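You operate a simulated robot arm through the tools that you are given. There is no shell and no other tool. Be economical: measure what you need, move in short steps, check, and stop when the job is done.

You run a simulated two-armed robot. Do the job below in one go: nothing can be reset, and whatever is moved stays where it is left.

Task
Carry the box of nuts to the plywood table in the red tray.
Fine: both hands on the tray, down in the table's middle; fold the yellow rail down first and up again after. Set down upright: box. Where these are worked on the way, their far stop is far enough and under half their travel is too little: yellow rail.
Where things are to end (x, y in the base frame): tray within 0.07 m of [0.62, 0].

The check looks at the end state, three seconds after you hand in, the way a careful person would. Anything else that was tipped, shoved, dropped, spilled or broken makes it a failure. Flat cloth is picked up by pressing the open fingertips on it (5 to 10 N) and closing them slowly along it; thin cloth reads only 2 to 8 mm in the jaws.

Robot
Two 7-joint arms with two-finger parallel grippers on one trunk, on a base that drives. Base frame: it is fixed to the floor where the robot stands at the start and does not move with it; the origin is under the middle of the robot, x ahead of it, y to its left, z up; the surface under the hand at the start is at about z = 0.8. Lengths are in m, angles in degrees, forces in N, time in s.
The left shoulder is at the start at [0.05, 0.165, 1.03], the right one opposite. With the tool pointing down near the work surface each hand reaches from about 0.24 to 0.7 m from the robot's upright axis, wherever it stands, measured 20 degrees to its own side. Places, roughly: box [-1, 1, 0.75]; red tray [-0.8, 1, 0.8]; top of the plywood table [0.7, 0, 0.8]; tray [-0.75, 1, 0.75]; yellow rail [0.4, 0, 0.8]. Payload 3.91 kg a hand.
The tool frame of a hand sits at the grasp point between the pads (the TCP): z along the fingers, y along the line on which they close. The tips reach 0.03 m beyond it. Largest opening 0.11 m; finger width 0.02, thickness 0.01; the body of the gripper, 0.048 by 0.112 m, starts 0.055 m behind the TCP.
Orientation is told as [roll, pitch, yaw] about the base's x, y, z axes, in that order, counted from this pose: with the fingers straight down and closing along the base's y, the tool's x points along the base's -x, its y along +y and its z along -z.

Tools
- The arms move only by the tool jog_arm. It takes "left_moves", "right_moves" or both (then of equal length, played together; a hand with none holds still); each is a list of rows, each an object of numbers (a shift or turn left out is 0, a gripper value left out holds the last): "rx", "ry", "rz": the turn, a rotation vector about the base's x, y, z in degrees; "dx", "dy", "dz": the shift along the base's x, y, z in m; "gripper": the finger opening in m, from 0 to 0.11. In form: [{"rx": .., "ry": .., "rz": .., "dx": .., "dy": .., "dz": .., "gripper": ..}, ...]. A call has 1 to 12 rows; each row shifts and turns the commanded pose from where the row before left it. A row lasts 0.2 s, in which the tool goes at most 0.05 m and 8.6 degrees; a call with a longer step from one row to the next is refused whole, and so is a gripper value outside its range. Where a pose cannot be reached the arm comes as near as it can. A force on the tool above 90 N (or 10 N above the force at the start of the call, whichever is more), or a blocked arm, ends the call early, and 0.2 s more pass. Each finger travels about 0.045 m/s and halts on what it meets, pressing with about 33 N; the grip force reading is that of the motor and also rises with nothing between the fingers. The clock runs only during rows and for 0.2 s after the last one: add rows that do not move to give the fingers time. It gives the time, the measured TCP pose, the force on the tool (base axes), the opening and the grip force at its end, in the units of the frame above (readings bear some noise), with the torque about the TCP (base axes, N m) and any sound that the robot's microphone picked up.
- Cameras (640 x 400 px; columns grow to the right, rows downward): "scene" is now at [0.1165, -0.0003, 1.197]; the picture's right is [-0.02, -1.00, 0.00], its down [-0.60, 0.01, -0.80] and it looks along [0.80, -0.02, -0.60] (base axes); focal length 254 px, centre (320, 200). "left" rides on the left gripper at [0.072, -0.017, -0.103] in its tool frame; the picture's right is [0.23, 0.97, 0.00], its down [-0.76, 0.18, -0.62] and it looks along [-0.61, 0.14, 0.78] (tool axes); focal length 222 px, centre (320, 200). "right" rides on the right gripper at [0.072, 0.017, -0.103] in its tool frame; the picture's right is [-0.23, 0.97, 0.00], its down [-0.76, -0.18, -0.62] and it looks along [-0.61, -0.14, 0.78] (tool axes); focal length 222 px, centre (320, 200). There is no depth. A picture from a camera that has moved, and an enlarged one, comes with that camera's place and axes in the base frame and with its lens.
- snapshot(camera): a new picture of that camera. No time passes.
- lift_body(by): slides the trunk up (or, below 0, down) by that many m; the arms and the scene camera ride with it, the base frame stays. It gives what a move gives, with no picture.
- roll_base(legs): drives the robot by 1 to 6 legs, each [ahead, left, turn to the left] in m, m and degrees, along the robot's own axes; the way and the turn of a leg run together, so that a leg with both is an arc; at most 1.5 m and 180 degrees a leg. The arms and the cameras ride along, it lands a little off, and it stops where it bumps. It gives what a move gives.
- aim_head(pan, tilt): turns the head with the scene camera to pan (to the left, within 80 degrees either way) and tilt (down, from -29 to 69), counted from straight ahead of the robot. It gives what a move gives.
- zoom(camera, box): a new picture of the part [left, top, right, bottom] of that camera's present view, enlarged. No time passes.
- finish_job(): hands the job in; it is judged then, once.

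Go step by step. Nothing tells you exact positions but the pictures and the camera data: compare them with the known pose of the tool, close in by small moves and look again before you grip or let go. The budget is 120 turns and 108 pictures, counting those below and the enlarged ones. Unless the task says otherwise, let go and move clear before handing in, and close with one line.

The tools are called after ">>>" as a command line: name --argument value ..., lists and objects as JSON in quotes. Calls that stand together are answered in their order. jog_arm: Moves the arms, as the interface text tells. Its arguments: {"type":"object","properties":{"left_moves":{"type":"array"},"right_moves":{"type":"array"}},"required":[]} The other tools are called the same way: lift_body (by) slides the trunk up or down; roll_base (legs) drives the base; aim_head (pan, tilt) turns the head that bears the scene camera; snapshot (camera) takes a picture; zoom (camera, box) takes an enlarged picture of a part of a camera's view; finish_job () hands the job in.

At the start:

```text
time: 0.0
left_ee_pos: [0.4413, 0.2296, 1.0367]
left_tool_rot: [0.1, 0.0, 0.0]
left_ft_force: [-0.4, -0.7, -0.2]
left_ft_torque: [-0.03, 0.01, 0.0]
left_gripper_width: 0.1101
left_gripper_force: 0.1
right_ee_pos: [0.4168, -0.202, 1.0547]
right_tool_rot: [-0.1, 0.0, -0.1]
right_ft_force: [-0.6, -0.1, 0.8]
right_ft_torque: [0.02, -0.01, 0.0]
right_gripper_width: 0.11
right_gripper_force: 0.0
trunk travel left (down, up): [-0.25, 0.253]
robot x, y, heading: [0.0027, 0.0012, -0.0]
head pan, tilt: [-1.3, 37.2]
```

scene: 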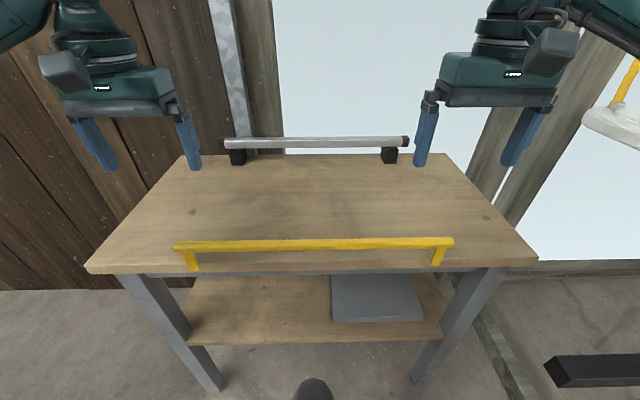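
right: 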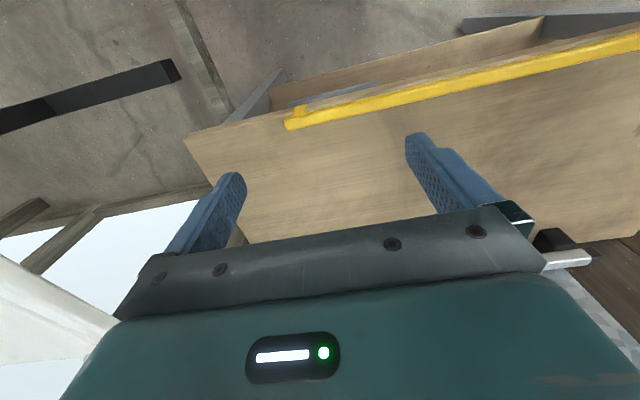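
left: 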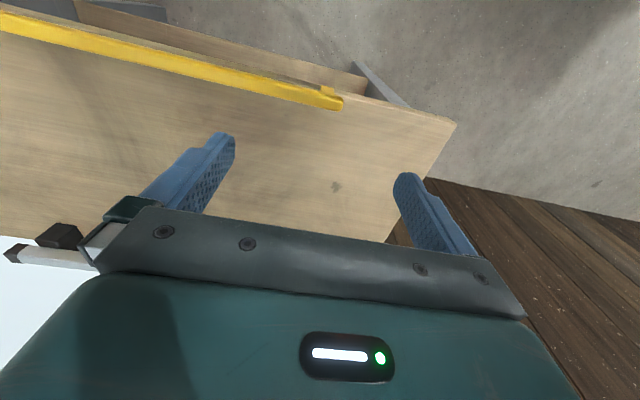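

I see the table ahead with the yellow rail raised along its near edge; the tray and box should be behind-left. First I look closely at the rail and turn the head to find the tray.

>>> zoom --camera "scene" --box '[80, 200, 560, 350]'

>>> zoom --camera "left" --box '[0, 0, 480, 200]'

>>> aim_head --pan 80 --tilt 25

>>> snapshot --camera "scene"

```text
1.33 times, centred on (320, 275) of scene
camera zoom: at [0.1165, -0.0003, 1.197], right [-0.02, -1.0, 0.0], down [-0.6, 0.01, -0.8], along [0.8, -0.02, -0.6], focal length 339 px, centre (320, 100)
```

zoom: 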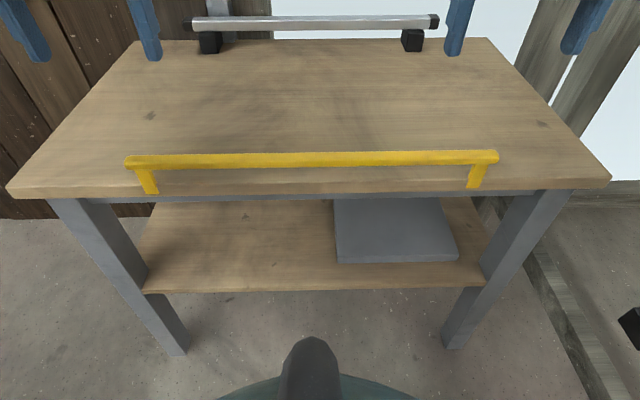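

```text
1.33 times, centred on (240, 100) of left
camera zoom: at [0.3696, 0.2123, 1.141], right [-0.23, 0.97, 0.0], down [0.76, 0.18, 0.62], along [0.61, 0.14, -0.78], focal length 296 px, centre (427, 333)
```

zoom: 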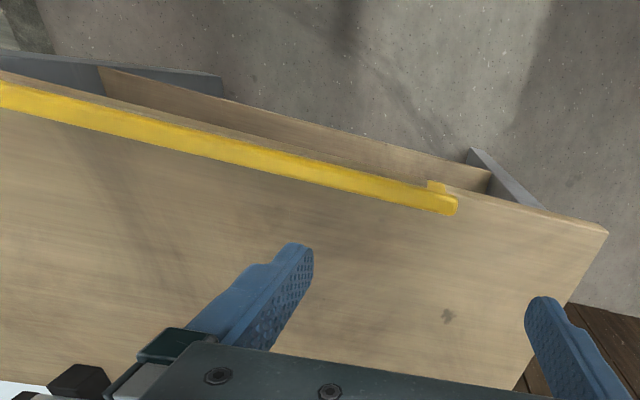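

```text
time: 1.6
left_ee_pos: [0.4426, 0.2292, 1.0381]
left_tool_rot: [-0.1, 0.1, 0.0]
left_ft_force: [0.1, 0.4, 0.1]
left_ft_torque: [0.01, -0.01, -0.01]
left_gripper_width: 0.1099
left_gripper_force: 0.1
right_ee_pos: [0.4171, -0.2033, 1.0543]
right_tool_rot: [0.0, 0.0, 0.0]
right_ft_force: [0.2, -0.3, -0.6]
right_ft_torque: [0.0, 0.04, -0.02]
right_gripper_width: 0.1099
right_gripper_force: 0.1
trunk travel left (down, up): [-0.25, 0.253]
robot x, y, heading: [0.0032, 0.0026, -0.0]
head pan, tilt: [80.0, 25.0]
```

```text
102 pictures are left
camera scene: at [0.0458, 0.0924, 1.2161], right [0.98, -0.17, 0.0], down [-0.07, -0.42, -0.91], along [0.16, 0.89, -0.42], focal length 254 px, centre (320, 200)
```

scene: 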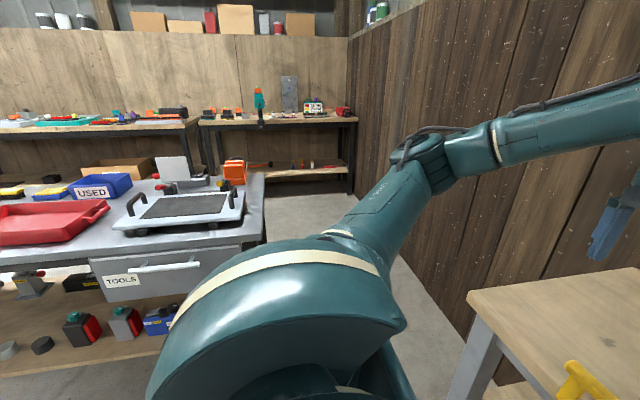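

The rail bar runs at about x=0.44, z≈0.855 from y=-0.25 to 0.255 and stands on the near edge. I bring the left hand back and down for a close look at its hinge.

>>> jog_arm --left_moves '[{"dx": -0.04, "dz": -0.02, "gripper": 0.0}, {"dx": -0.04, "dz": -0.02}, {"dx": -0.03, "dz": -0.03}, {"dz": -0.04}]'

>>> aim_head --pan 0 --tilt 50

>>> snapshot --camera "left"

>>> snapshot --camera "scene"

```text
time: 2.5
left_ee_pos: [0.3309, 0.2296, 0.9313]
left_tool_rot: [0.0, 0.1, 0.1]
left_ft_force: [0.2, -0.2, 0.0]
left_ft_torque: [-0.01, 0.01, -0.02]
left_gripper_width: 0.0212
left_gripper_force: 0.1
right_ee_pos: [0.4159, -0.2026, 1.0537]
right_tool_rot: [0.0, -0.1, -0.1]
right_ft_force: [0.3, 0.2, -0.2]
right_ft_torque: [-0.02, 0.0, -0.02]
right_gripper_width: 0.11
right_gripper_force: 0.1
trunk travel left (down, up): [-0.25, 0.253]
robot x, y, heading: [0.0014, 0.0026, 0.1]
head pan, tilt: [80.0, 25.0]
```

```text
time: 4.1
left_ee_pos: [0.332, 0.2282, 0.9304]
left_tool_rot: [0.0, 0.1, 0.0]
left_ft_force: [-0.3, 0.5, -0.1]
left_ft_torque: [0.02, 0.01, -0.03]
left_gripper_width: 0.0001
left_gripper_force: 33.3
right_ee_pos: [0.4155, -0.2011, 1.0551]
right_tool_rot: [0.0, -0.1, -0.1]
right_ft_force: [0.5, -0.6, 0.0]
right_ft_torque: [0.0, -0.02, -0.04]
right_gripper_width: 0.11
right_gripper_force: 0.0
trunk travel left (down, up): [-0.25, 0.253]
robot x, y, heading: [-0.0006, 0.0032, 0.1]
head pan, tilt: [0.0, 50.0]
```

```text
101 pictures are left
camera left: at [0.26, 0.2114, 1.0344], right [-0.23, 0.97, 0.0], down [0.76, 0.18, 0.62], along [0.61, 0.14, -0.78], focal length 222 px, centre (320, 200)
```

left: 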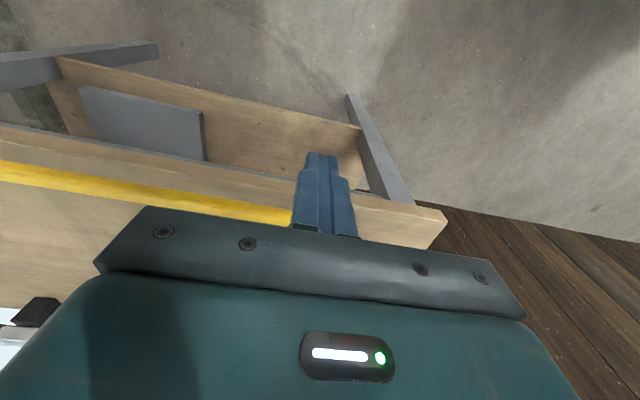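

```text
100 pictures are left
camera scene: at [0.1067, 0.0018, 1.1786], right [0.0, -1.0, 0.0], down [-0.77, 0.0, -0.64], along [0.64, 0.0, -0.77], focal length 254 px, centre (320, 200)
```

scene: 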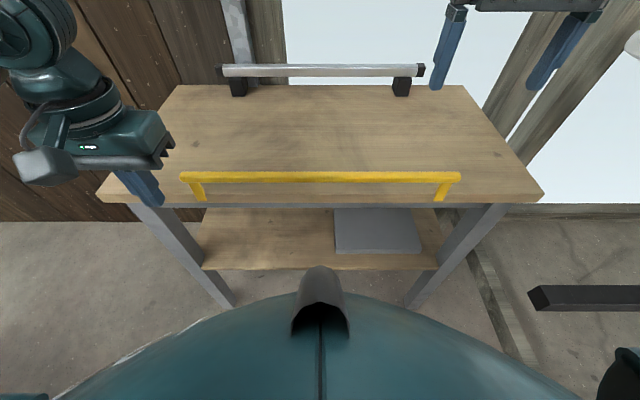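

>>> zoom --camera "scene" --box '[170, 160, 250, 210]'

>>> zoom --camera "scene" --box '[400, 160, 480, 210]'

```text
8.00 times, centred on (210, 185) of scene
camera zoom: at [0.1067, 0.0018, 1.1786], right [0.0, -1.0, 0.0], down [-0.77, 0.0, -0.64], along [0.64, 0.0, -0.77], focal length 2032 px, centre (1200, 320)
```

zoom: 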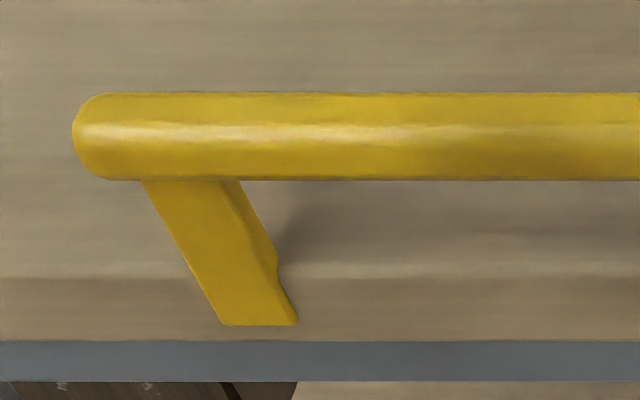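

```text
8.00 times, centred on (440, 185) of scene
camera zoom: at [0.1067, 0.0018, 1.1786], right [0.0, -1.0, 0.0], down [-0.77, 0.0, -0.64], along [0.64, 0.0, -0.77], focal length 2032 px, centre (-640, 320)
```

zoom: 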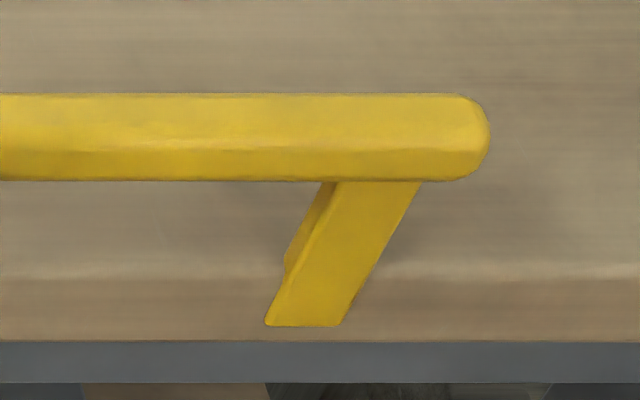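

The posts are hinged on the front face of the table, so the rail folds outward (toward me) and down. I'll reach the closed left fingers over behind the bar and pull it toward me.

>>> jog_arm --left_moves '[{"dx": 0.03, "dz": 0.035, "dy": -0.02}, {"dx": 0.04, "dy": -0.02}, {"dx": 0.04, "dy": -0.025}, {"dx": 0.04, "dy": -0.025}, {"dx": 0.035, "dy": -0.02}, {"dz": -0.045}, {"dz": -0.045}, {}]'

>>> snapshot --camera "scene"

```text
refused: row 1 steps farther than a row can; nothing moved
```

```text
97 pictures are left
camera scene: at [0.1067, 0.0018, 1.1786], right [0.0, -1.0, 0.0], down [-0.77, 0.0, -0.64], along [0.64, 0.0, -0.77], focal length 254 px, centre (320, 200)
```

scene: 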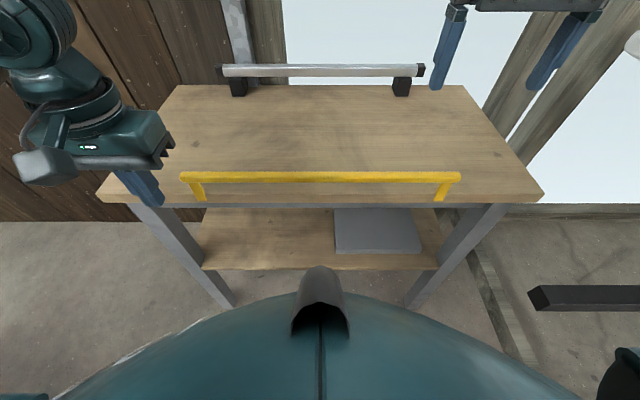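

A row was slightly too long; I resend it in smaller steps.

>>> jog_arm --left_moves '[{"dx": 0.02, "dz": 0.035, "dy": -0.01}, {"dx": 0.04, "dy": -0.025}, {"dx": 0.04, "dy": -0.025}, {"dx": 0.04, "dy": -0.025}, {"dx": 0.04, "dy": -0.025}, {"dz": -0.045}, {"dz": -0.045}, {}]'

>>> snapshot --camera "scene"

```text
time: 5.9
left_ee_pos: [0.5096, 0.1205, 0.8743]
left_tool_rot: [0.0, 0.0, 0.1]
left_ft_force: [0.3, -0.9, -0.5]
left_ft_torque: [0.0, -0.02, 0.01]
left_gripper_width: 0.0
left_gripper_force: 32.7
right_ee_pos: [0.4165, -0.2021, 1.0538]
right_tool_rot: [0.1, 0.1, -0.1]
right_ft_force: [-0.7, 0.4, -0.1]
right_ft_torque: [0.0, 0.01, -0.01]
right_gripper_width: 0.1101
right_gripper_force: 0.0
trunk travel left (down, up): [-0.25, 0.253]
robot x, y, heading: [0.0003, -0.0015, -0.2]
head pan, tilt: [0.0, 50.0]
```

```text
96 pictures are left
camera scene: at [0.1067, 0.0017, 1.1786], right [0.0, -1.0, 0.0], down [-0.77, 0.0, -0.64], along [0.64, 0.0, -0.77], focal length 254 px, centre (320, 200)
```

scene: 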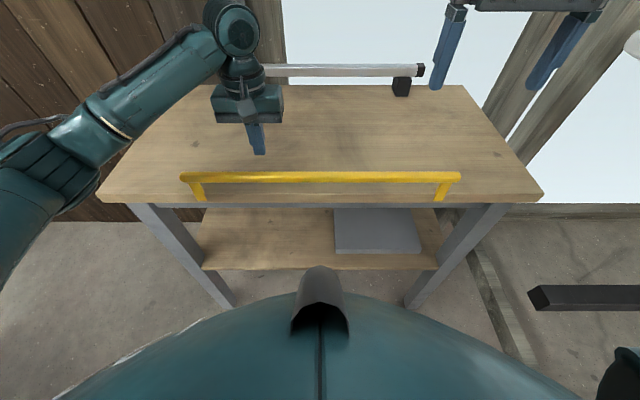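

The fingers are behind the bar with tips near z=0.845. I draw them toward me in small steps.

>>> jog_arm --left_moves '[{"dx": -0.03, "dz": -0.005}, {"dx": -0.02}, {"dx": -0.015}, {"dx": -0.015}, {"dx": -0.015}, {"dx": -0.015}, {"dx": -0.015}, {"dx": -0.01}]'

>>> snapshot --camera "scene"

```text
time: 7.7
left_ee_pos: [0.3755, 0.1189, 0.8683]
left_tool_rot: [0.1, 0.0, 0.0]
left_ft_force: [-0.1, -0.2, 0.3]
left_ft_torque: [0.0, -0.01, -0.02]
left_gripper_width: 0.0002
left_gripper_force: 33.3
right_ee_pos: [0.416, -0.2039, 1.0542]
right_tool_rot: [0.0, 0.0, -0.1]
right_ft_force: [0.7, 0.3, -0.2]
right_ft_torque: [0.02, 0.0, -0.01]
right_gripper_width: 0.11
right_gripper_force: 0.1
trunk travel left (down, up): [-0.25, 0.253]
robot x, y, heading: [-0.0022, 0.0029, 0.0]
head pan, tilt: [0.0, 50.0]
```

```text
95 pictures are left
camera scene: at [0.1066, 0.0017, 1.1786], right [0.0, -1.0, 0.0], down [-0.77, 0.0, -0.64], along [0.64, 0.0, -0.77], focal length 254 px, centre (320, 200)
```

scene: 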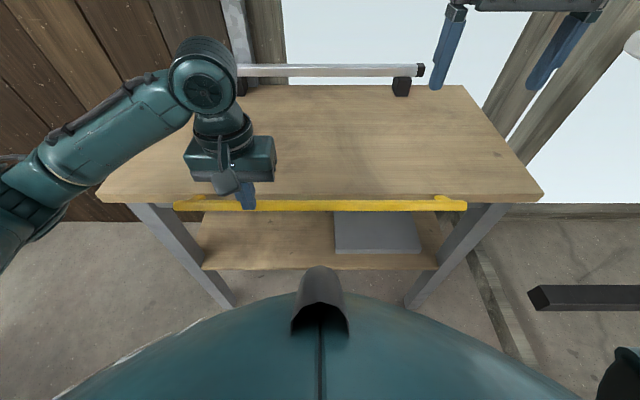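

The rail swings out freely and stands about half over. I go above it and press it down to its stop.

>>> jog_arm --left_moves '[{"dz": 0.03}, {"dx": -0.015}, {"dz": -0.03}, {"dz": -0.02}, {"dz": -0.02}, {"dz": -0.02}, {"dz": -0.02}, {"dz": -0.02}]'

>>> snapshot --camera "scene"

```text
time: 9.5
left_ee_pos: [0.355, 0.1183, 0.7702]
left_tool_rot: [0.0, -0.2, -0.1]
left_ft_force: [-36.1, 9.0, 29.6]
left_ft_torque: [-0.17, -2.74, 1.16]
left_gripper_width: 0.0
left_gripper_force: 32.6
right_ee_pos: [0.4121, -0.2013, 1.0567]
right_tool_rot: [0.0, -0.4, 0.1]
right_ft_force: [-0.5, -0.2, 0.4]
right_ft_torque: [0.04, -0.02, 0.01]
right_gripper_width: 0.1099
right_gripper_force: 0.1
trunk travel left (down, up): [-0.25, 0.253]
robot x, y, heading: [-0.0027, 0.0022, 0.1]
head pan, tilt: [0.0, 50.0]
```

```text
94 pictures are left
camera scene: at [0.102, 0.0022, 1.1798], right [0.0, -1.0, 0.0], down [-0.76, 0.0, -0.65], along [0.65, 0.0, -0.76], focal length 254 px, centre (320, 200)
```

scene: 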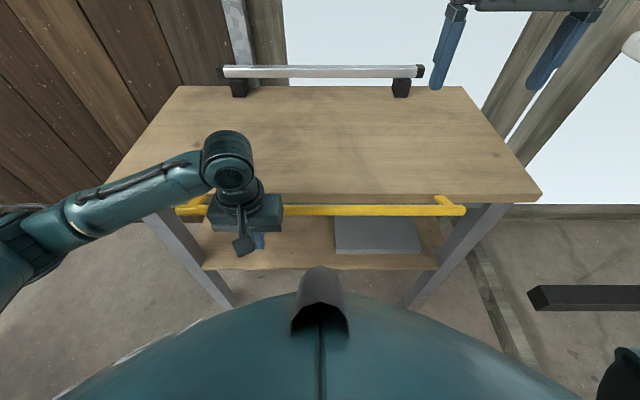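

The fingers slid down on the near side of the bar and wedge against it. I back off and look.

>>> jog_arm --left_moves '[{"dx": -0.02}, {"dz": 0.04}, {"dz": 0.04}, {"dz": 0.04, "dy": 0.02}, {"dy": 0.04}, {"dy": 0.04}, {"dy": 0.04}]'

>>> zoom --camera "scene" --box '[390, 170, 490, 233]'

>>> snapshot --camera "left"

```text
time: 11.1
left_ee_pos: [0.3413, 0.2615, 0.8896]
left_tool_rot: [0.1, 0.0, -0.1]
left_ft_force: [0.2, -0.4, -0.3]
left_ft_torque: [0.04, 0.02, 0.02]
left_gripper_width: 0.0001
left_gripper_force: 32.7
right_ee_pos: [0.416, -0.2019, 1.0536]
right_tool_rot: [0.0, -0.1, -0.1]
right_ft_force: [0.3, 0.5, -0.1]
right_ft_torque: [0.03, 0.03, 0.01]
right_gripper_width: 0.11
right_gripper_force: 0.1
trunk travel left (down, up): [-0.25, 0.253]
robot x, y, heading: [0.0008, -0.0007, 0.0]
head pan, tilt: [0.0, 50.0]
```

```text
6.35 times, centred on (440, 202) of scene
camera zoom: at [0.1066, 0.0019, 1.1787], right [0.0, -1.0, 0.0], down [-0.77, 0.0, -0.64], along [0.64, 0.0, -0.77], focal length 1613 px, centre (-442, 190)
```

zoom: 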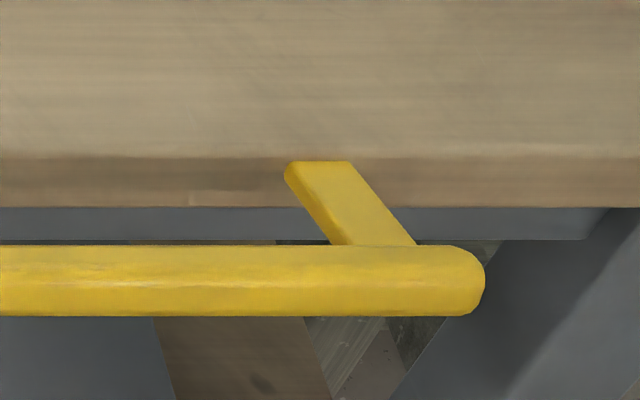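

```text
92 pictures are left
camera left: at [0.269, 0.2436, 0.9938], right [-0.23, 0.97, 0.0], down [0.76, 0.18, 0.62], along [0.61, 0.14, -0.78], focal length 222 px, centre (320, 200)
```

left: 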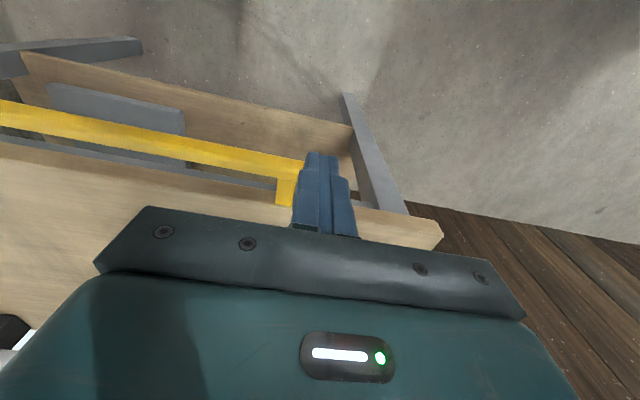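

The bar now sits at about x=0.365, z=0.83, some 55° out. I press from straight above it, slightly on its inner side, to learn whether it goes further.

>>> jog_arm --left_moves '[{"dy": -0.04}, {"dy": -0.04, "dx": 0.02}, {"dy": -0.04, "dx": 0.016}, {"dz": -0.01}, {"dz": -0.01}, {"dz": -0.01}, {"dz": -0.01}, {"dz": -0.01}]'

>>> zoom --camera "scene" --box '[170, 130, 490, 330]'

```text
time: 12.9
left_ee_pos: [0.3775, 0.1409, 0.8371]
left_tool_rot: [0.0, 0.0, 0.1]
left_ft_force: [0.0, -0.6, 0.2]
left_ft_torque: [0.01, 0.02, -0.01]
left_gripper_width: 0.0
left_gripper_force: 33.0
right_ee_pos: [0.4175, -0.2019, 1.0541]
right_tool_rot: [0.0, -0.1, 0.0]
right_ft_force: [-0.8, 0.5, 0.8]
right_ft_torque: [0.0, -0.05, -0.01]
right_gripper_width: 0.1098
right_gripper_force: 0.0
trunk travel left (down, up): [-0.25, 0.253]
robot x, y, heading: [0.0002, 0.0015, -0.1]
head pan, tilt: [0.0, 50.0]
```

```text
2.00 times, centred on (330, 230) of scene
camera zoom: at [0.1067, 0.0017, 1.1786], right [0.0, -1.0, 0.0], down [-0.77, 0.0, -0.64], along [0.64, 0.0, -0.77], focal length 508 px, centre (300, 140)
```

zoom: 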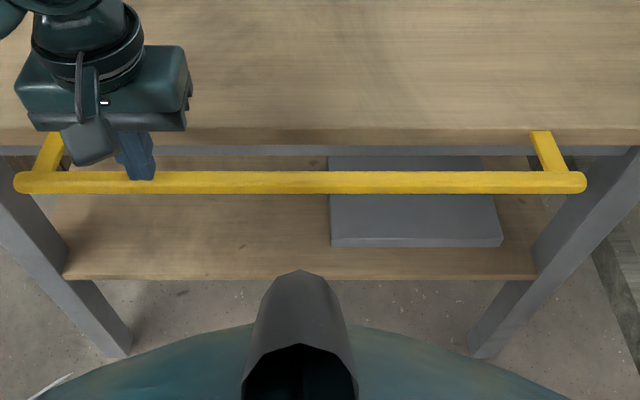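

The bar moved further with little force. I keep pressing down.

>>> jog_arm --left_moves '[{"dz": -0.01}, {"dz": -0.01}, {"dz": -0.01}, {"dz": -0.01}]'

>>> zoom --camera "scene" --box '[170, 130, 490, 330]'

```text
time: 13.9
left_ee_pos: [0.3776, 0.1391, 0.7979]
left_tool_rot: [0.0, -0.1, 0.2]
left_ft_force: [2.2, 0.7, 2.7]
left_ft_torque: [-0.01, -0.05, 0.02]
left_gripper_width: 0.0
left_gripper_force: 33.4
right_ee_pos: [0.4156, -0.2023, 1.0547]
right_tool_rot: [-0.1, 0.0, -0.1]
right_ft_force: [0.6, -0.5, -0.9]
right_ft_torque: [-0.02, -0.01, -0.02]
right_gripper_width: 0.11
right_gripper_force: 0.0
trunk travel left (down, up): [-0.25, 0.253]
robot x, y, heading: [0.0003, -0.0029, 0.0]
head pan, tilt: [0.0, 50.0]
```

```text
2.00 times, centred on (330, 230) of scene
camera zoom: at [0.1068, 0.0017, 1.1786], right [0.0, -1.0, 0.0], down [-0.77, 0.0, -0.64], along [0.64, 0.0, -0.77], focal length 508 px, centre (300, 140)
```

zoom: 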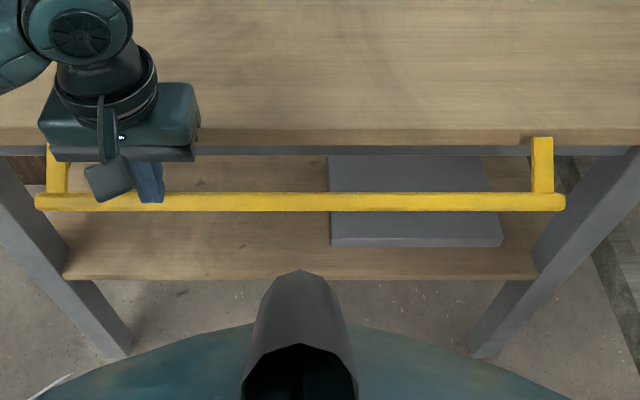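

The bar is now at about x=0.37, z=0.77, past horizontal. I lift off, come in front of it and push it toward the table to reach the stop.

>>> jog_arm --left_moves '[{"dz": 0.03}, {"dx": -0.03, "dz": 0.02}, {"dx": -0.03}, {"dz": -0.03}, {"dz": -0.04}, {}]'

>>> zoom --camera "scene" --box '[170, 130, 490, 330]'

```text
time: 15.3
left_ee_pos: [0.3178, 0.1367, 0.7799]
left_tool_rot: [0.0, 0.1, -0.1]
left_ft_force: [1.0, -0.1, 0.3]
left_ft_torque: [0.01, 0.0, 0.01]
left_gripper_width: 0.0
left_gripper_force: 32.9
right_ee_pos: [0.4156, -0.2013, 1.0544]
right_tool_rot: [0.0, 0.1, -0.1]
right_ft_force: [0.1, 0.9, 0.3]
right_ft_torque: [0.01, 0.0, 0.02]
right_gripper_width: 0.1101
right_gripper_force: 0.1
trunk travel left (down, up): [-0.25, 0.253]
robot x, y, heading: [-0.0002, -0.0014, 0.1]
head pan, tilt: [0.0, 50.0]
```

```text
2.00 times, centred on (330, 230) of scene
camera zoom: at [0.1067, 0.0017, 1.1786], right [0.0, -1.0, 0.0], down [-0.77, 0.0, -0.64], along [0.64, 0.0, -0.77], focal length 508 px, centre (300, 140)
```

zoom: 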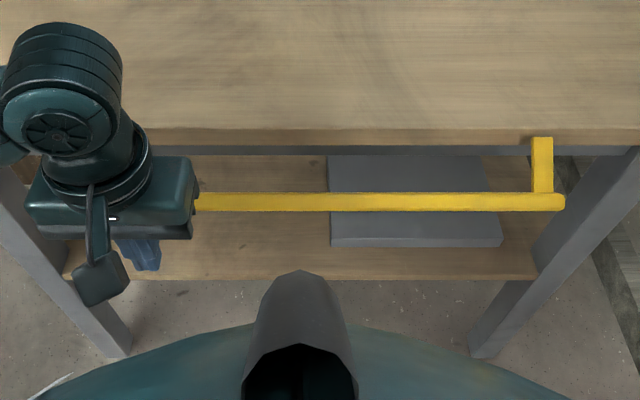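

>>> jog_arm --left_moves '[{"dz": -0.015}, {"dx": 0.02}, {"dx": 0.01}, {"dx": 0.01}, {"dx": 0.01}, {"dx": 0.01}, {"dx": 0.01}]'

>>> zoom --camera "scene" --box '[170, 130, 490, 330]'

```text
time: 16.9
left_ee_pos: [0.3753, 0.1395, 0.7627]
left_tool_rot: [0.2, 1.7, -0.8]
left_ft_force: [-68.1, 9.9, 1.4]
left_ft_torque: [-0.46, 1.91, 0.24]
left_gripper_width: 0.0001
left_gripper_force: 33.3
right_ee_pos: [0.4117, -0.2008, 1.0571]
right_tool_rot: [0.0, -0.3, 0.0]
right_ft_force: [0.4, 0.9, 0.1]
right_ft_torque: [0.0, 0.02, -0.01]
right_gripper_width: 0.1102
right_gripper_force: 0.0
trunk travel left (down, up): [-0.25, 0.253]
robot x, y, heading: [-0.0008, -0.0014, -0.2]
head pan, tilt: [0.0, 50.0]
```

```text
2.00 times, centred on (330, 230) of scene
camera zoom: at [0.1013, 0.0026, 1.1794], right [0.0, -1.0, 0.0], down [-0.76, 0.0, -0.65], along [0.65, 0.0, -0.76], focal length 508 px, centre (300, 140)
```

zoom: 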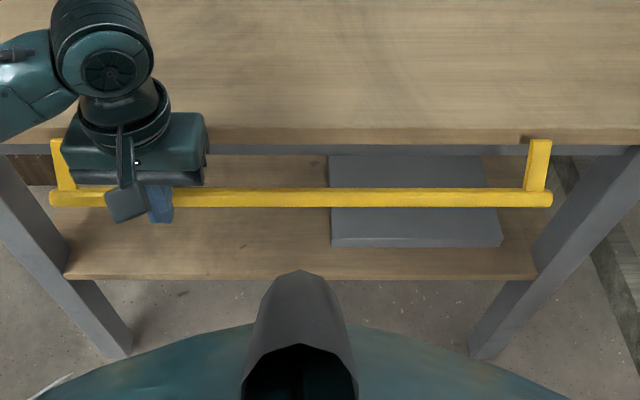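

The rail has reached its far stop, folded below the tabletop. I back the hand off, raise it, then back up the robot and turn left to look at the bench.

>>> jog_arm --left_moves '[{"dx": -0.03}, {"dx": -0.03}, {"dz": 0.05}, {"dz": 0.05}, {"dz": 0.05}, {"dz": 0.05}, {"dz": 0.05, "gripper": 0.11}, {"dz": 0.04}, {"dy": 0.04}, {"dy": 0.04}]'

>>> zoom --camera "scene" --box '[170, 130, 490, 330]'

>>> roll_base --legs '[[-0.25, 0, 0], [0, 0, 90]]'

>>> aim_head --pan 30 --tilt 30

>>> snapshot --camera "scene"

```text
time: 19.1
left_ee_pos: [0.325, 0.2219, 1.0531]
left_tool_rot: [0.1, 0.0, -0.2]
left_ft_force: [-0.1, -0.7, -0.7]
left_ft_torque: [0.0, 0.03, -0.02]
left_gripper_width: 0.0864
left_gripper_force: 0.0
right_ee_pos: [0.415, -0.202, 1.0552]
right_tool_rot: [0.0, 0.0, -0.1]
right_ft_force: [0.5, 0.3, -0.3]
right_ft_torque: [0.04, 0.0, -0.02]
right_gripper_width: 0.1104
right_gripper_force: 0.1
trunk travel left (down, up): [-0.25, 0.253]
robot x, y, heading: [0.0032, -0.0022, -0.1]
head pan, tilt: [0.0, 50.0]
```

```text
2.00 times, centred on (330, 230) of scene
camera zoom: at [0.1065, 0.0021, 1.1787], right [0.0, -1.0, 0.0], down [-0.77, 0.0, -0.64], along [0.64, 0.0, -0.77], focal length 508 px, centre (300, 140)
```

zoom: 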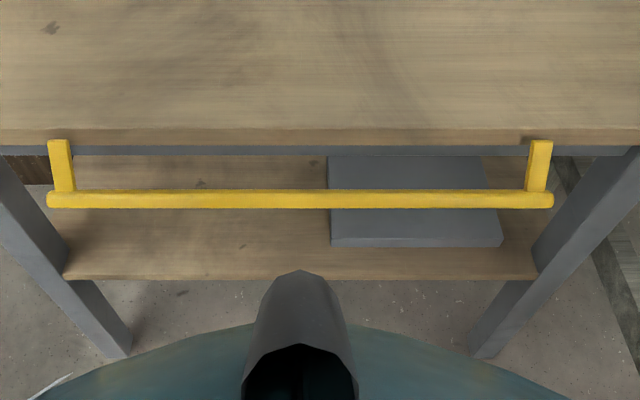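

```text
time: 24.6
left_ee_pos: [-0.4579, 0.3349, 1.0532]
left_tool_rot: [0.1, 0.0, 87.3]
left_ft_force: [-0.1, 0.0, -1.0]
left_ft_torque: [0.01, 0.02, 0.0]
left_gripper_width: 0.1098
left_gripper_force: 0.1
right_ee_pos: [-0.0284, 0.4079, 1.0543]
right_tool_rot: [0.0, -0.1, 87.4]
right_ft_force: [0.0, 0.3, -0.2]
right_ft_torque: [-0.04, 0.02, 0.0]
right_gripper_width: 0.1097
right_gripper_force: 0.1
trunk travel left (down, up): [-0.25, 0.253]
robot x, y, heading: [-0.2488, 0.0027, 87.3]
head pan, tilt: [0.0, 50.0]
```

```text
time: 25.6
left_ee_pos: [-0.4571, 0.3368, 1.0538]
left_tool_rot: [0.0, -0.1, 87.5]
left_ft_force: [-0.4, -0.9, -0.6]
left_ft_torque: [-0.01, 0.02, -0.03]
left_gripper_width: 0.1099
left_gripper_force: 0.1
right_ee_pos: [-0.029, 0.4071, 1.0544]
right_tool_rot: [0.1, 0.0, 87.4]
right_ft_force: [-0.1, 0.5, -0.8]
right_ft_torque: [-0.01, 0.03, -0.01]
right_gripper_width: 0.11
right_gripper_force: 0.0
trunk travel left (down, up): [-0.25, 0.253]
robot x, y, heading: [-0.2445, 0.0014, 87.3]
head pan, tilt: [30.0, 30.0]
```

```text
86 pictures are left
camera scene: at [-0.2889, 0.1122, 1.2081], right [0.89, 0.46, 0.0], down [0.23, -0.44, -0.87], along [-0.4, 0.77, -0.5], focal length 254 px, centre (320, 200)
```

scene: 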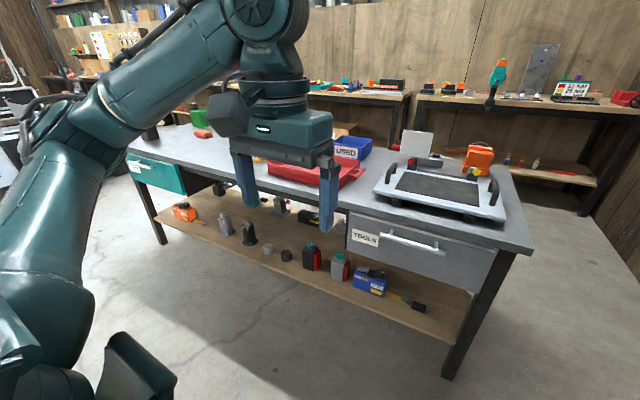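

The red tray is on the metal bench at about (-0.76, 0.97). I strafe left to stand in front of it and square up.

>>> roll_base --legs '[[0, 0.5, 0], [0, 0, 2.7]]'

>>> aim_head --pan 0 --tilt 35

>>> snapshot --camera "scene"

```text
time: 30.8
left_ee_pos: [-0.9667, 0.3441, 1.0542]
left_tool_rot: [-0.1, 0.0, 90.4]
left_ft_force: [-0.1, -0.3, -0.2]
left_ft_torque: [0.03, 0.03, 0.02]
left_gripper_width: 0.11
left_gripper_force: 0.1
right_ee_pos: [-0.5421, 0.439, 1.0546]
right_tool_rot: [-0.1, 0.0, 90.3]
right_ft_force: [-0.2, -0.1, -0.1]
right_ft_torque: [0.01, 0.03, 0.02]
right_gripper_width: 0.1099
right_gripper_force: 0.0
trunk travel left (down, up): [-0.25, 0.253]
robot x, y, heading: [-0.7418, 0.0226, 90.5]
head pan, tilt: [30.0, 30.0]
```

```text
time: 31.8
left_ee_pos: [-0.9657, 0.3449, 1.0537]
left_tool_rot: [0.0, 0.0, 90.4]
left_ft_force: [-1.8, -0.5, 0.0]
left_ft_torque: [0.02, -0.02, 0.0]
left_gripper_width: 0.1102
left_gripper_force: 0.0
right_ee_pos: [-0.5425, 0.4396, 1.0536]
right_tool_rot: [0.1, 0.0, 90.4]
right_ft_force: [0.4, 0.2, -0.1]
right_ft_torque: [0.01, 0.03, 0.01]
right_gripper_width: 0.11
right_gripper_force: 0.1
trunk travel left (down, up): [-0.25, 0.253]
robot x, y, heading: [-0.736, 0.0224, 90.6]
head pan, tilt: [0.0, 35.0]
```

```text
85 pictures are left
camera scene: at [-0.7418, 0.1407, 1.2004], right [1.0, 0.01, 0.0], down [0.0, -0.57, -0.82], along [-0.01, 0.82, -0.57], focal length 254 px, centre (320, 200)
```

scene: 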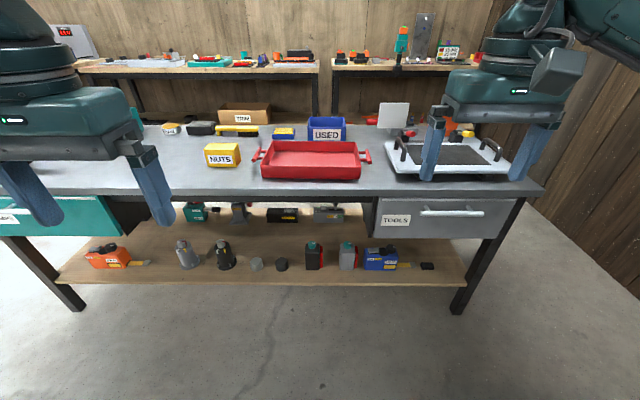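

The NUTS box stands left of the red tray, which has a handle at each end. I zoom in.

>>> zoom --camera "scene" --box '[180, 100, 400, 200]'

```text
2.91 times, centred on (290, 150) of scene
camera zoom: at [-0.7418, 0.1407, 1.2004], right [1.0, 0.01, 0.0], down [0.0, -0.57, -0.82], along [-0.01, 0.82, -0.57], focal length 739 px, centre (407, 346)
```

zoom: 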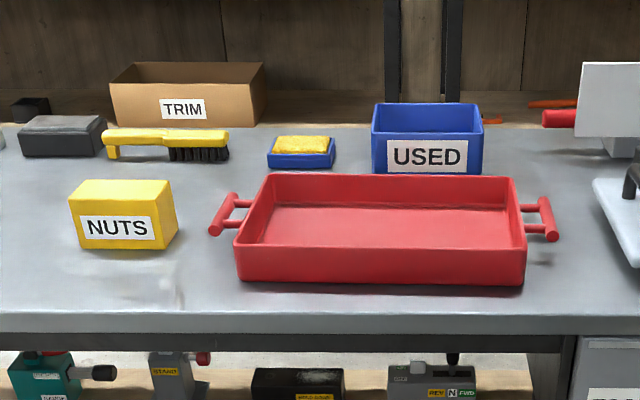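

The NUTS box sits at roughly (-1.13, 1.04); the tray spans x -0.96…-0.61, y 0.92…1.11 with handle bars running along y. I drive closer with a shift left so the left hand reaches the box well.

>>> roll_base --legs '[[0.36, 0.2, -0.5]]'

>>> aim_head --pan 0 --tilt 48

>>> snapshot --camera "scene"

>>> snapshot --camera "left"

```text
time: 34.3
left_ee_pos: [-1.1658, 0.696, 1.0532]
left_tool_rot: [0.0, 0.1, 90.0]
left_ft_force: [0.5, 0.6, 0.1]
left_ft_torque: [-0.03, 0.01, -0.02]
left_gripper_width: 0.11
left_gripper_force: 0.0
right_ee_pos: [-0.7411, 0.7876, 1.0537]
right_tool_rot: [0.0, 0.0, 89.8]
right_ft_force: [0.5, 0.3, -0.6]
right_ft_torque: [-0.01, 0.04, -0.01]
right_gripper_width: 0.1102
right_gripper_force: 0.2
trunk travel left (down, up): [-0.25, 0.253]
robot x, y, heading: [-0.9414, 0.3735, 90.0]
head pan, tilt: [0.0, 35.0]
```

```text
time: 35.0
left_ee_pos: [-1.1652, 0.697, 1.0536]
left_tool_rot: [0.0, 0.0, 89.9]
left_ft_force: [0.0, 0.5, 0.5]
left_ft_torque: [0.02, 0.0, 0.0]
left_gripper_width: 0.11
left_gripper_force: 0.1
right_ee_pos: [-0.7402, 0.7871, 1.0544]
right_tool_rot: [0.0, 0.0, 89.9]
right_ft_force: [-0.6, -0.1, 1.0]
right_ft_torque: [-0.02, 0.0, -0.04]
right_gripper_width: 0.11
right_gripper_force: 0.0
trunk travel left (down, up): [-0.25, 0.253]
robot x, y, heading: [-0.9433, 0.3743, 90.1]
head pan, tilt: [0.0, 48.0]
```

```text
83 pictures are left
camera scene: at [-0.9427, 0.4812, 1.1814], right [1.0, 0.0, 0.0], down [0.0, -0.74, -0.67], along [0.0, 0.67, -0.74], focal length 254 px, centre (320, 200)
```

scene: 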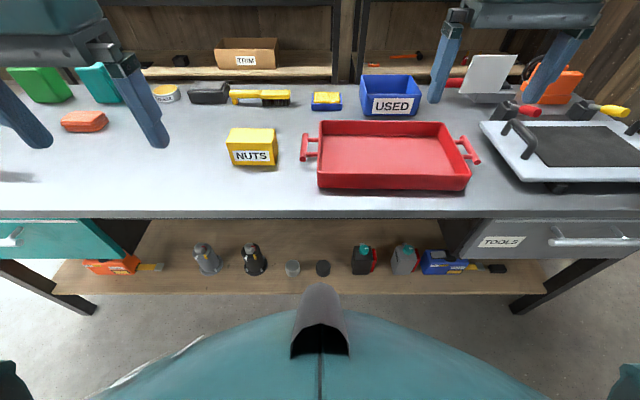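

```text
82 pictures are left
camera left: at [-1.1478, 0.6237, 1.1567], right [-0.97, -0.23, 0.0], down [-0.18, 0.76, 0.62], along [-0.14, 0.61, -0.78], focal length 222 px, centre (320, 200)
```

left: 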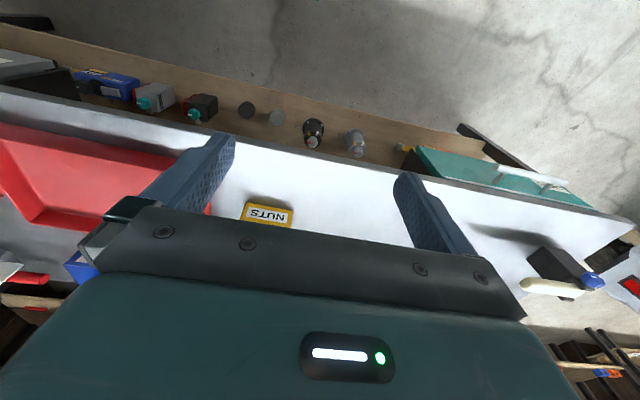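

>>> zoom --camera "scene" --box '[210, 110, 306, 170]'

>>> zoom --camera "scene" --box '[290, 105, 498, 235]'

```text
6.67 times, centred on (258, 140) of scene
camera zoom: at [-0.9427, 0.4812, 1.1814], right [1.0, 0.0, 0.0], down [0.0, -0.74, -0.67], along [0.0, 0.67, -0.74], focal length 1693 px, centre (733, 600)
```

zoom: 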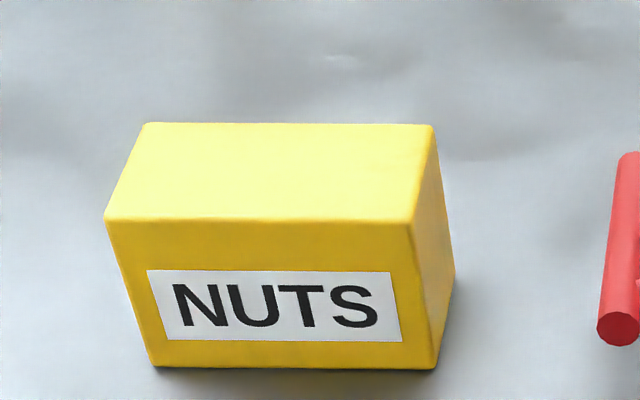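

```text
3.08 times, centred on (394, 170) of scene
camera zoom: at [-0.9427, 0.4812, 1.1814], right [1.0, 0.0, 0.0], down [0.0, -0.74, -0.67], along [0.0, 0.67, -0.74], focal length 782 px, centre (92, 292)
```

zoom: 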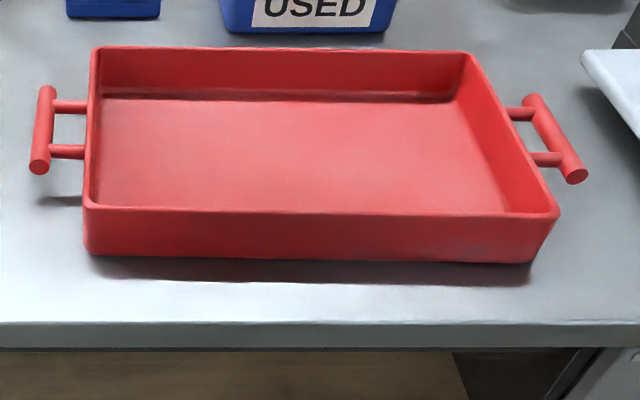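

The box is about 0.105 × 0.06 × 0.066 m, centred near (-1.107, 1.00), on a bench at z≈0.77. I turn the left gripper so that it closes along the box's short side (y) and bring it above the box.

>>> jog_arm --left_moves '[{"dx": 0.0053, "dy": 0.0275, "rz": -8.2}, {"dx": 0.0053, "dy": 0.0275, "rz": -8.2}, {"dx": 0.0053, "dy": 0.0275, "rz": -8.2}, {"dx": 0.0053, "dy": 0.0275, "rz": -8.2}, {"dx": 0.0053, "dy": 0.0275, "rz": -8.2}, {"dx": 0.0053, "dy": 0.0275, "rz": -8.2}, {"dx": 0.0053, "dy": 0.0275, "rz": -8.2}, {"dx": 0.0053, "dy": 0.0275, "rz": -8.2}, {"dx": 0.0053, "dy": 0.0275, "rz": -8.2}, {"dx": 0.0053, "dy": 0.0275, "rz": -8.2}, {"dx": 0.0053, "dy": 0.0275, "rz": -8.2}, {}]'

>>> snapshot --camera "left"

>>> snapshot --camera "scene"

```text
time: 37.6
left_ee_pos: [-1.1092, 0.9921, 1.0516]
left_tool_rot: [0.2, 0.2, -0.3]
left_ft_force: [-0.4, 0.8, 0.9]
left_ft_torque: [0.02, 0.0, -0.01]
left_gripper_width: 0.11
left_gripper_force: 0.2
left hand out of reach, approached as far as the arm can: row 11
right_ee_pos: [-0.74, 0.7866, 1.0556]
right_tool_rot: [0.2, 0.1, 90.0]
right_ft_force: [-1.5, -0.2, -0.3]
right_ft_torque: [-0.04, 0.02, -0.03]
right_gripper_width: 0.11
right_gripper_force: 0.2
trunk travel left (down, up): [-0.25, 0.253]
robot x, y, heading: [-0.94, 0.3707, 90.1]
head pan, tilt: [0.0, 48.0]
```

```text
79 pictures are left
camera left: at [-1.1816, 0.9742, 1.1551], right [-0.22, 0.98, 0.0], down [0.76, 0.17, 0.62], along [0.61, 0.14, -0.78], focal length 222 px, centre (320, 200)
```

left: 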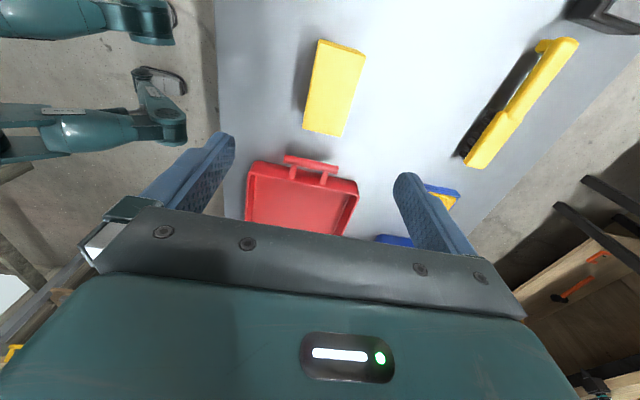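

```text
78 pictures are left
camera scene: at [-0.9422, 0.4811, 1.1813], right [1.0, 0.0, 0.0], down [0.0, -0.74, -0.67], along [0.0, 0.67, -0.74], focal length 254 px, centre (320, 200)
```

scene: 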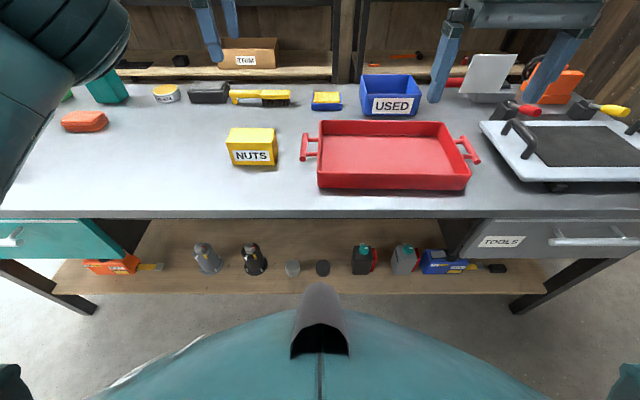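

Lined up within a centimetre. I lower to just above the box top, correcting to (-1.113, 1.005).

>>> jog_arm --left_moves '[{"dz": -0.045}, {"dz": -0.045}, {"dz": -0.045, "dx": -0.003, "dy": 0.006}, {"dz": -0.03}, {}]'

>>> snapshot --camera "left"

>>> snapshot --camera "scene"

```text
time: 38.8
left_ee_pos: [-1.1131, 0.997, 0.8875]
left_tool_rot: [0.1, 0.0, -0.1]
left_ft_force: [0.0, 0.9, -0.5]
left_ft_torque: [-0.01, 0.01, -0.02]
left_gripper_width: 0.1102
left_gripper_force: 0.2
right_ee_pos: [-0.7402, 0.7873, 1.0545]
right_tool_rot: [-0.1, -0.1, 89.9]
right_ft_force: [0.4, 0.1, 0.2]
right_ft_torque: [0.03, -0.03, 0.0]
right_gripper_width: 0.11
right_gripper_force: 0.1
trunk travel left (down, up): [-0.25, 0.253]
robot x, y, heading: [-0.9437, 0.3721, 89.9]
head pan, tilt: [0.0, 48.0]
```

```text
77 pictures are left
camera left: at [-1.1857, 0.9793, 0.989], right [-0.22, 0.97, 0.0], down [0.76, 0.17, 0.62], along [0.61, 0.14, -0.78], focal length 222 px, centre (320, 200)
```

left: 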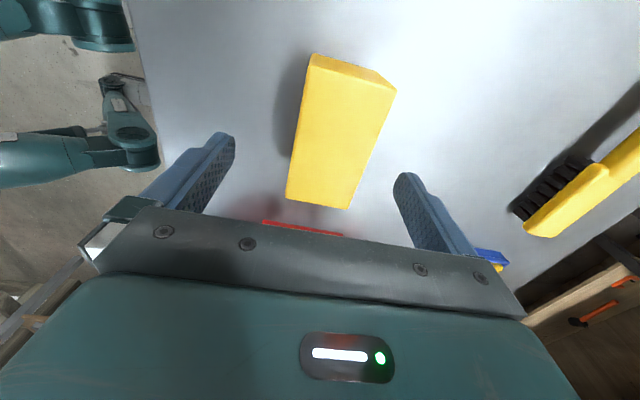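

```text
76 pictures are left
camera scene: at [-0.9427, 0.4812, 1.1814], right [1.0, 0.0, 0.0], down [0.0, -0.74, -0.67], along [0.0, 0.67, -0.74], focal length 254 px, centre (320, 200)
```

scene: 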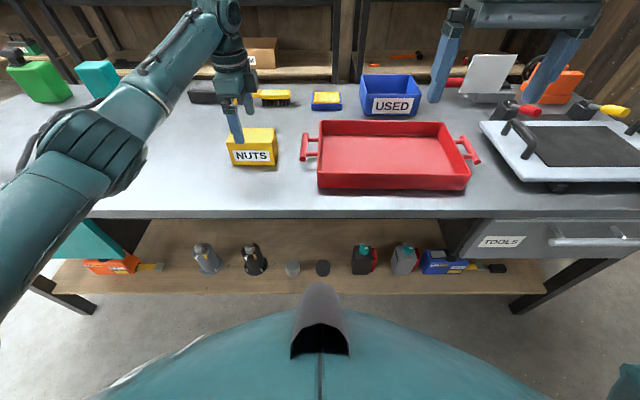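

The box lies between the fingers. I descend to grip height and close.

>>> jog_arm --left_moves '[{"dx": -0.006, "dy": 0.007, "dz": -0.02}, {"dz": -0.02}, {"dz": -0.015}, {"dz": -0.012}, {}]'

>>> snapshot --camera "left"

```text
time: 40.0
left_ee_pos: [-1.118, 1.002, 0.8219]
left_tool_rot: [0.1, 0.0, -0.2]
left_ft_force: [0.2, -0.2, 0.2]
left_ft_torque: [0.02, 0.04, -0.01]
left_gripper_width: 0.11
left_gripper_force: 0.0
right_ee_pos: [-0.7405, 0.7874, 1.0547]
right_tool_rot: [0.0, -0.1, 90.0]
right_ft_force: [-0.5, 0.8, 0.9]
right_ft_torque: [0.0, 0.0, 0.01]
right_gripper_width: 0.1102
right_gripper_force: 0.0
trunk travel left (down, up): [-0.25, 0.253]
robot x, y, heading: [-0.9409, 0.37, 89.8]
head pan, tilt: [0.0, 48.0]
```

```text
75 pictures are left
camera left: at [-1.1904, 0.9855, 0.9249], right [-0.22, 0.97, 0.0], down [0.76, 0.17, 0.62], along [0.61, 0.14, -0.78], focal length 222 px, centre (320, 200)
```

left: 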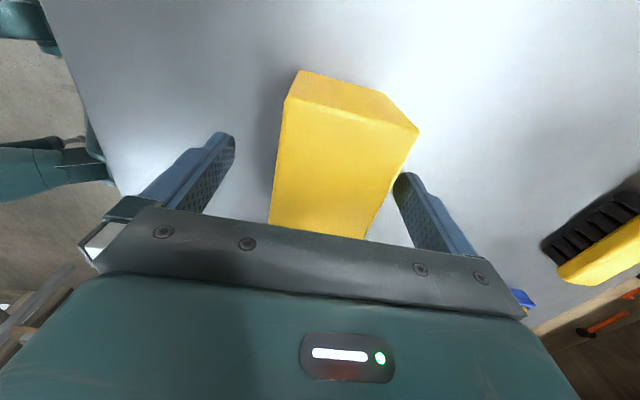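

>>> jog_arm --left_moves '[{"dx": 0.004, "dy": 0.006, "dz": -0.01}, {"gripper": 0.075}, {"gripper": 0.05}, {"gripper": 0.03}, {"gripper": 0.03}, {"gripper": 0.03}, {}, {}]'

>>> snapshot --camera "left"

```text
time: 41.8
left_ee_pos: [-1.1156, 1.0088, 0.8114]
left_tool_rot: [0.0, 0.0, -0.1]
left_ft_force: [0.8, 0.1, 0.1]
left_ft_torque: [-0.12, -0.01, -0.05]
left_gripper_width: 0.0618
left_gripper_force: 33.2
right_ee_pos: [-0.7405, 0.7872, 1.0549]
right_tool_rot: [0.0, -0.1, 89.8]
right_ft_force: [-0.5, 0.2, 0.0]
right_ft_torque: [0.01, -0.04, 0.0]
right_gripper_width: 0.1102
right_gripper_force: 0.1
trunk travel left (down, up): [-0.25, 0.253]
robot x, y, heading: [-0.9421, 0.3699, 90.0]
head pan, tilt: [0.0, 48.0]
```

```text
74 pictures are left
camera left: at [-1.1873, 0.9925, 0.9142], right [-0.22, 0.97, 0.0], down [0.76, 0.17, 0.62], along [0.61, 0.14, -0.78], focal length 222 px, centre (320, 200)
```

left: 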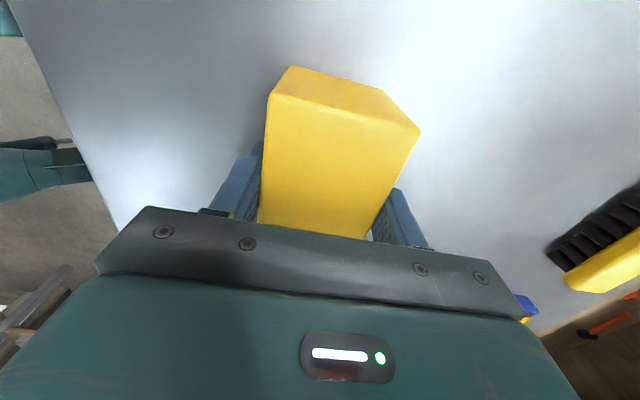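

Gripped at 0.062 m. I lift the box and check its weight.

>>> jog_arm --left_moves '[{"dz": 0.02}, {"dz": 0.04}, {"dz": 0.04}, {"dz": 0.04}, {}]'

>>> snapshot --camera "scene"

```text
time: 43.0
left_ee_pos: [-1.1151, 1.0106, 0.9503]
left_tool_rot: [-0.1, 0.0, -0.2]
left_ft_force: [-0.1, 0.0, -3.6]
left_ft_torque: [0.02, 0.02, 0.0]
left_gripper_width: 0.0616
left_gripper_force: 32.8
right_ee_pos: [-0.7415, 0.7875, 1.0551]
right_tool_rot: [0.0, -0.1, 89.9]
right_ft_force: [0.2, -0.8, -0.4]
right_ft_torque: [0.03, 0.01, -0.03]
right_gripper_width: 0.1099
right_gripper_force: 0.0
trunk travel left (down, up): [-0.25, 0.253]
robot x, y, heading: [-0.9448, 0.3679, 90.0]
head pan, tilt: [0.0, 48.0]
```

```text
73 pictures are left
camera scene: at [-0.9428, 0.4815, 1.1813], right [1.0, 0.0, 0.0], down [0.0, -0.74, -0.67], along [0.0, 0.67, -0.74], focal length 254 px, centre (320, 200)
```

scene: 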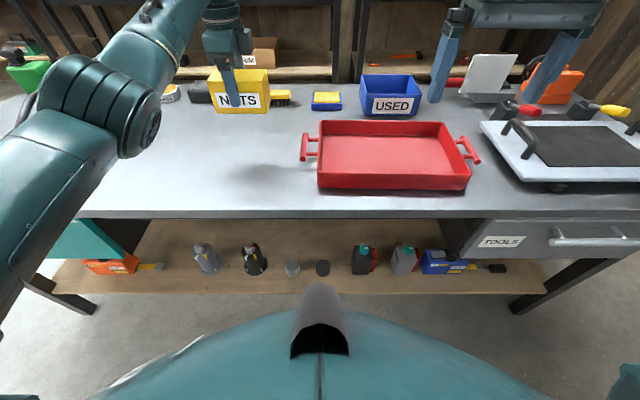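

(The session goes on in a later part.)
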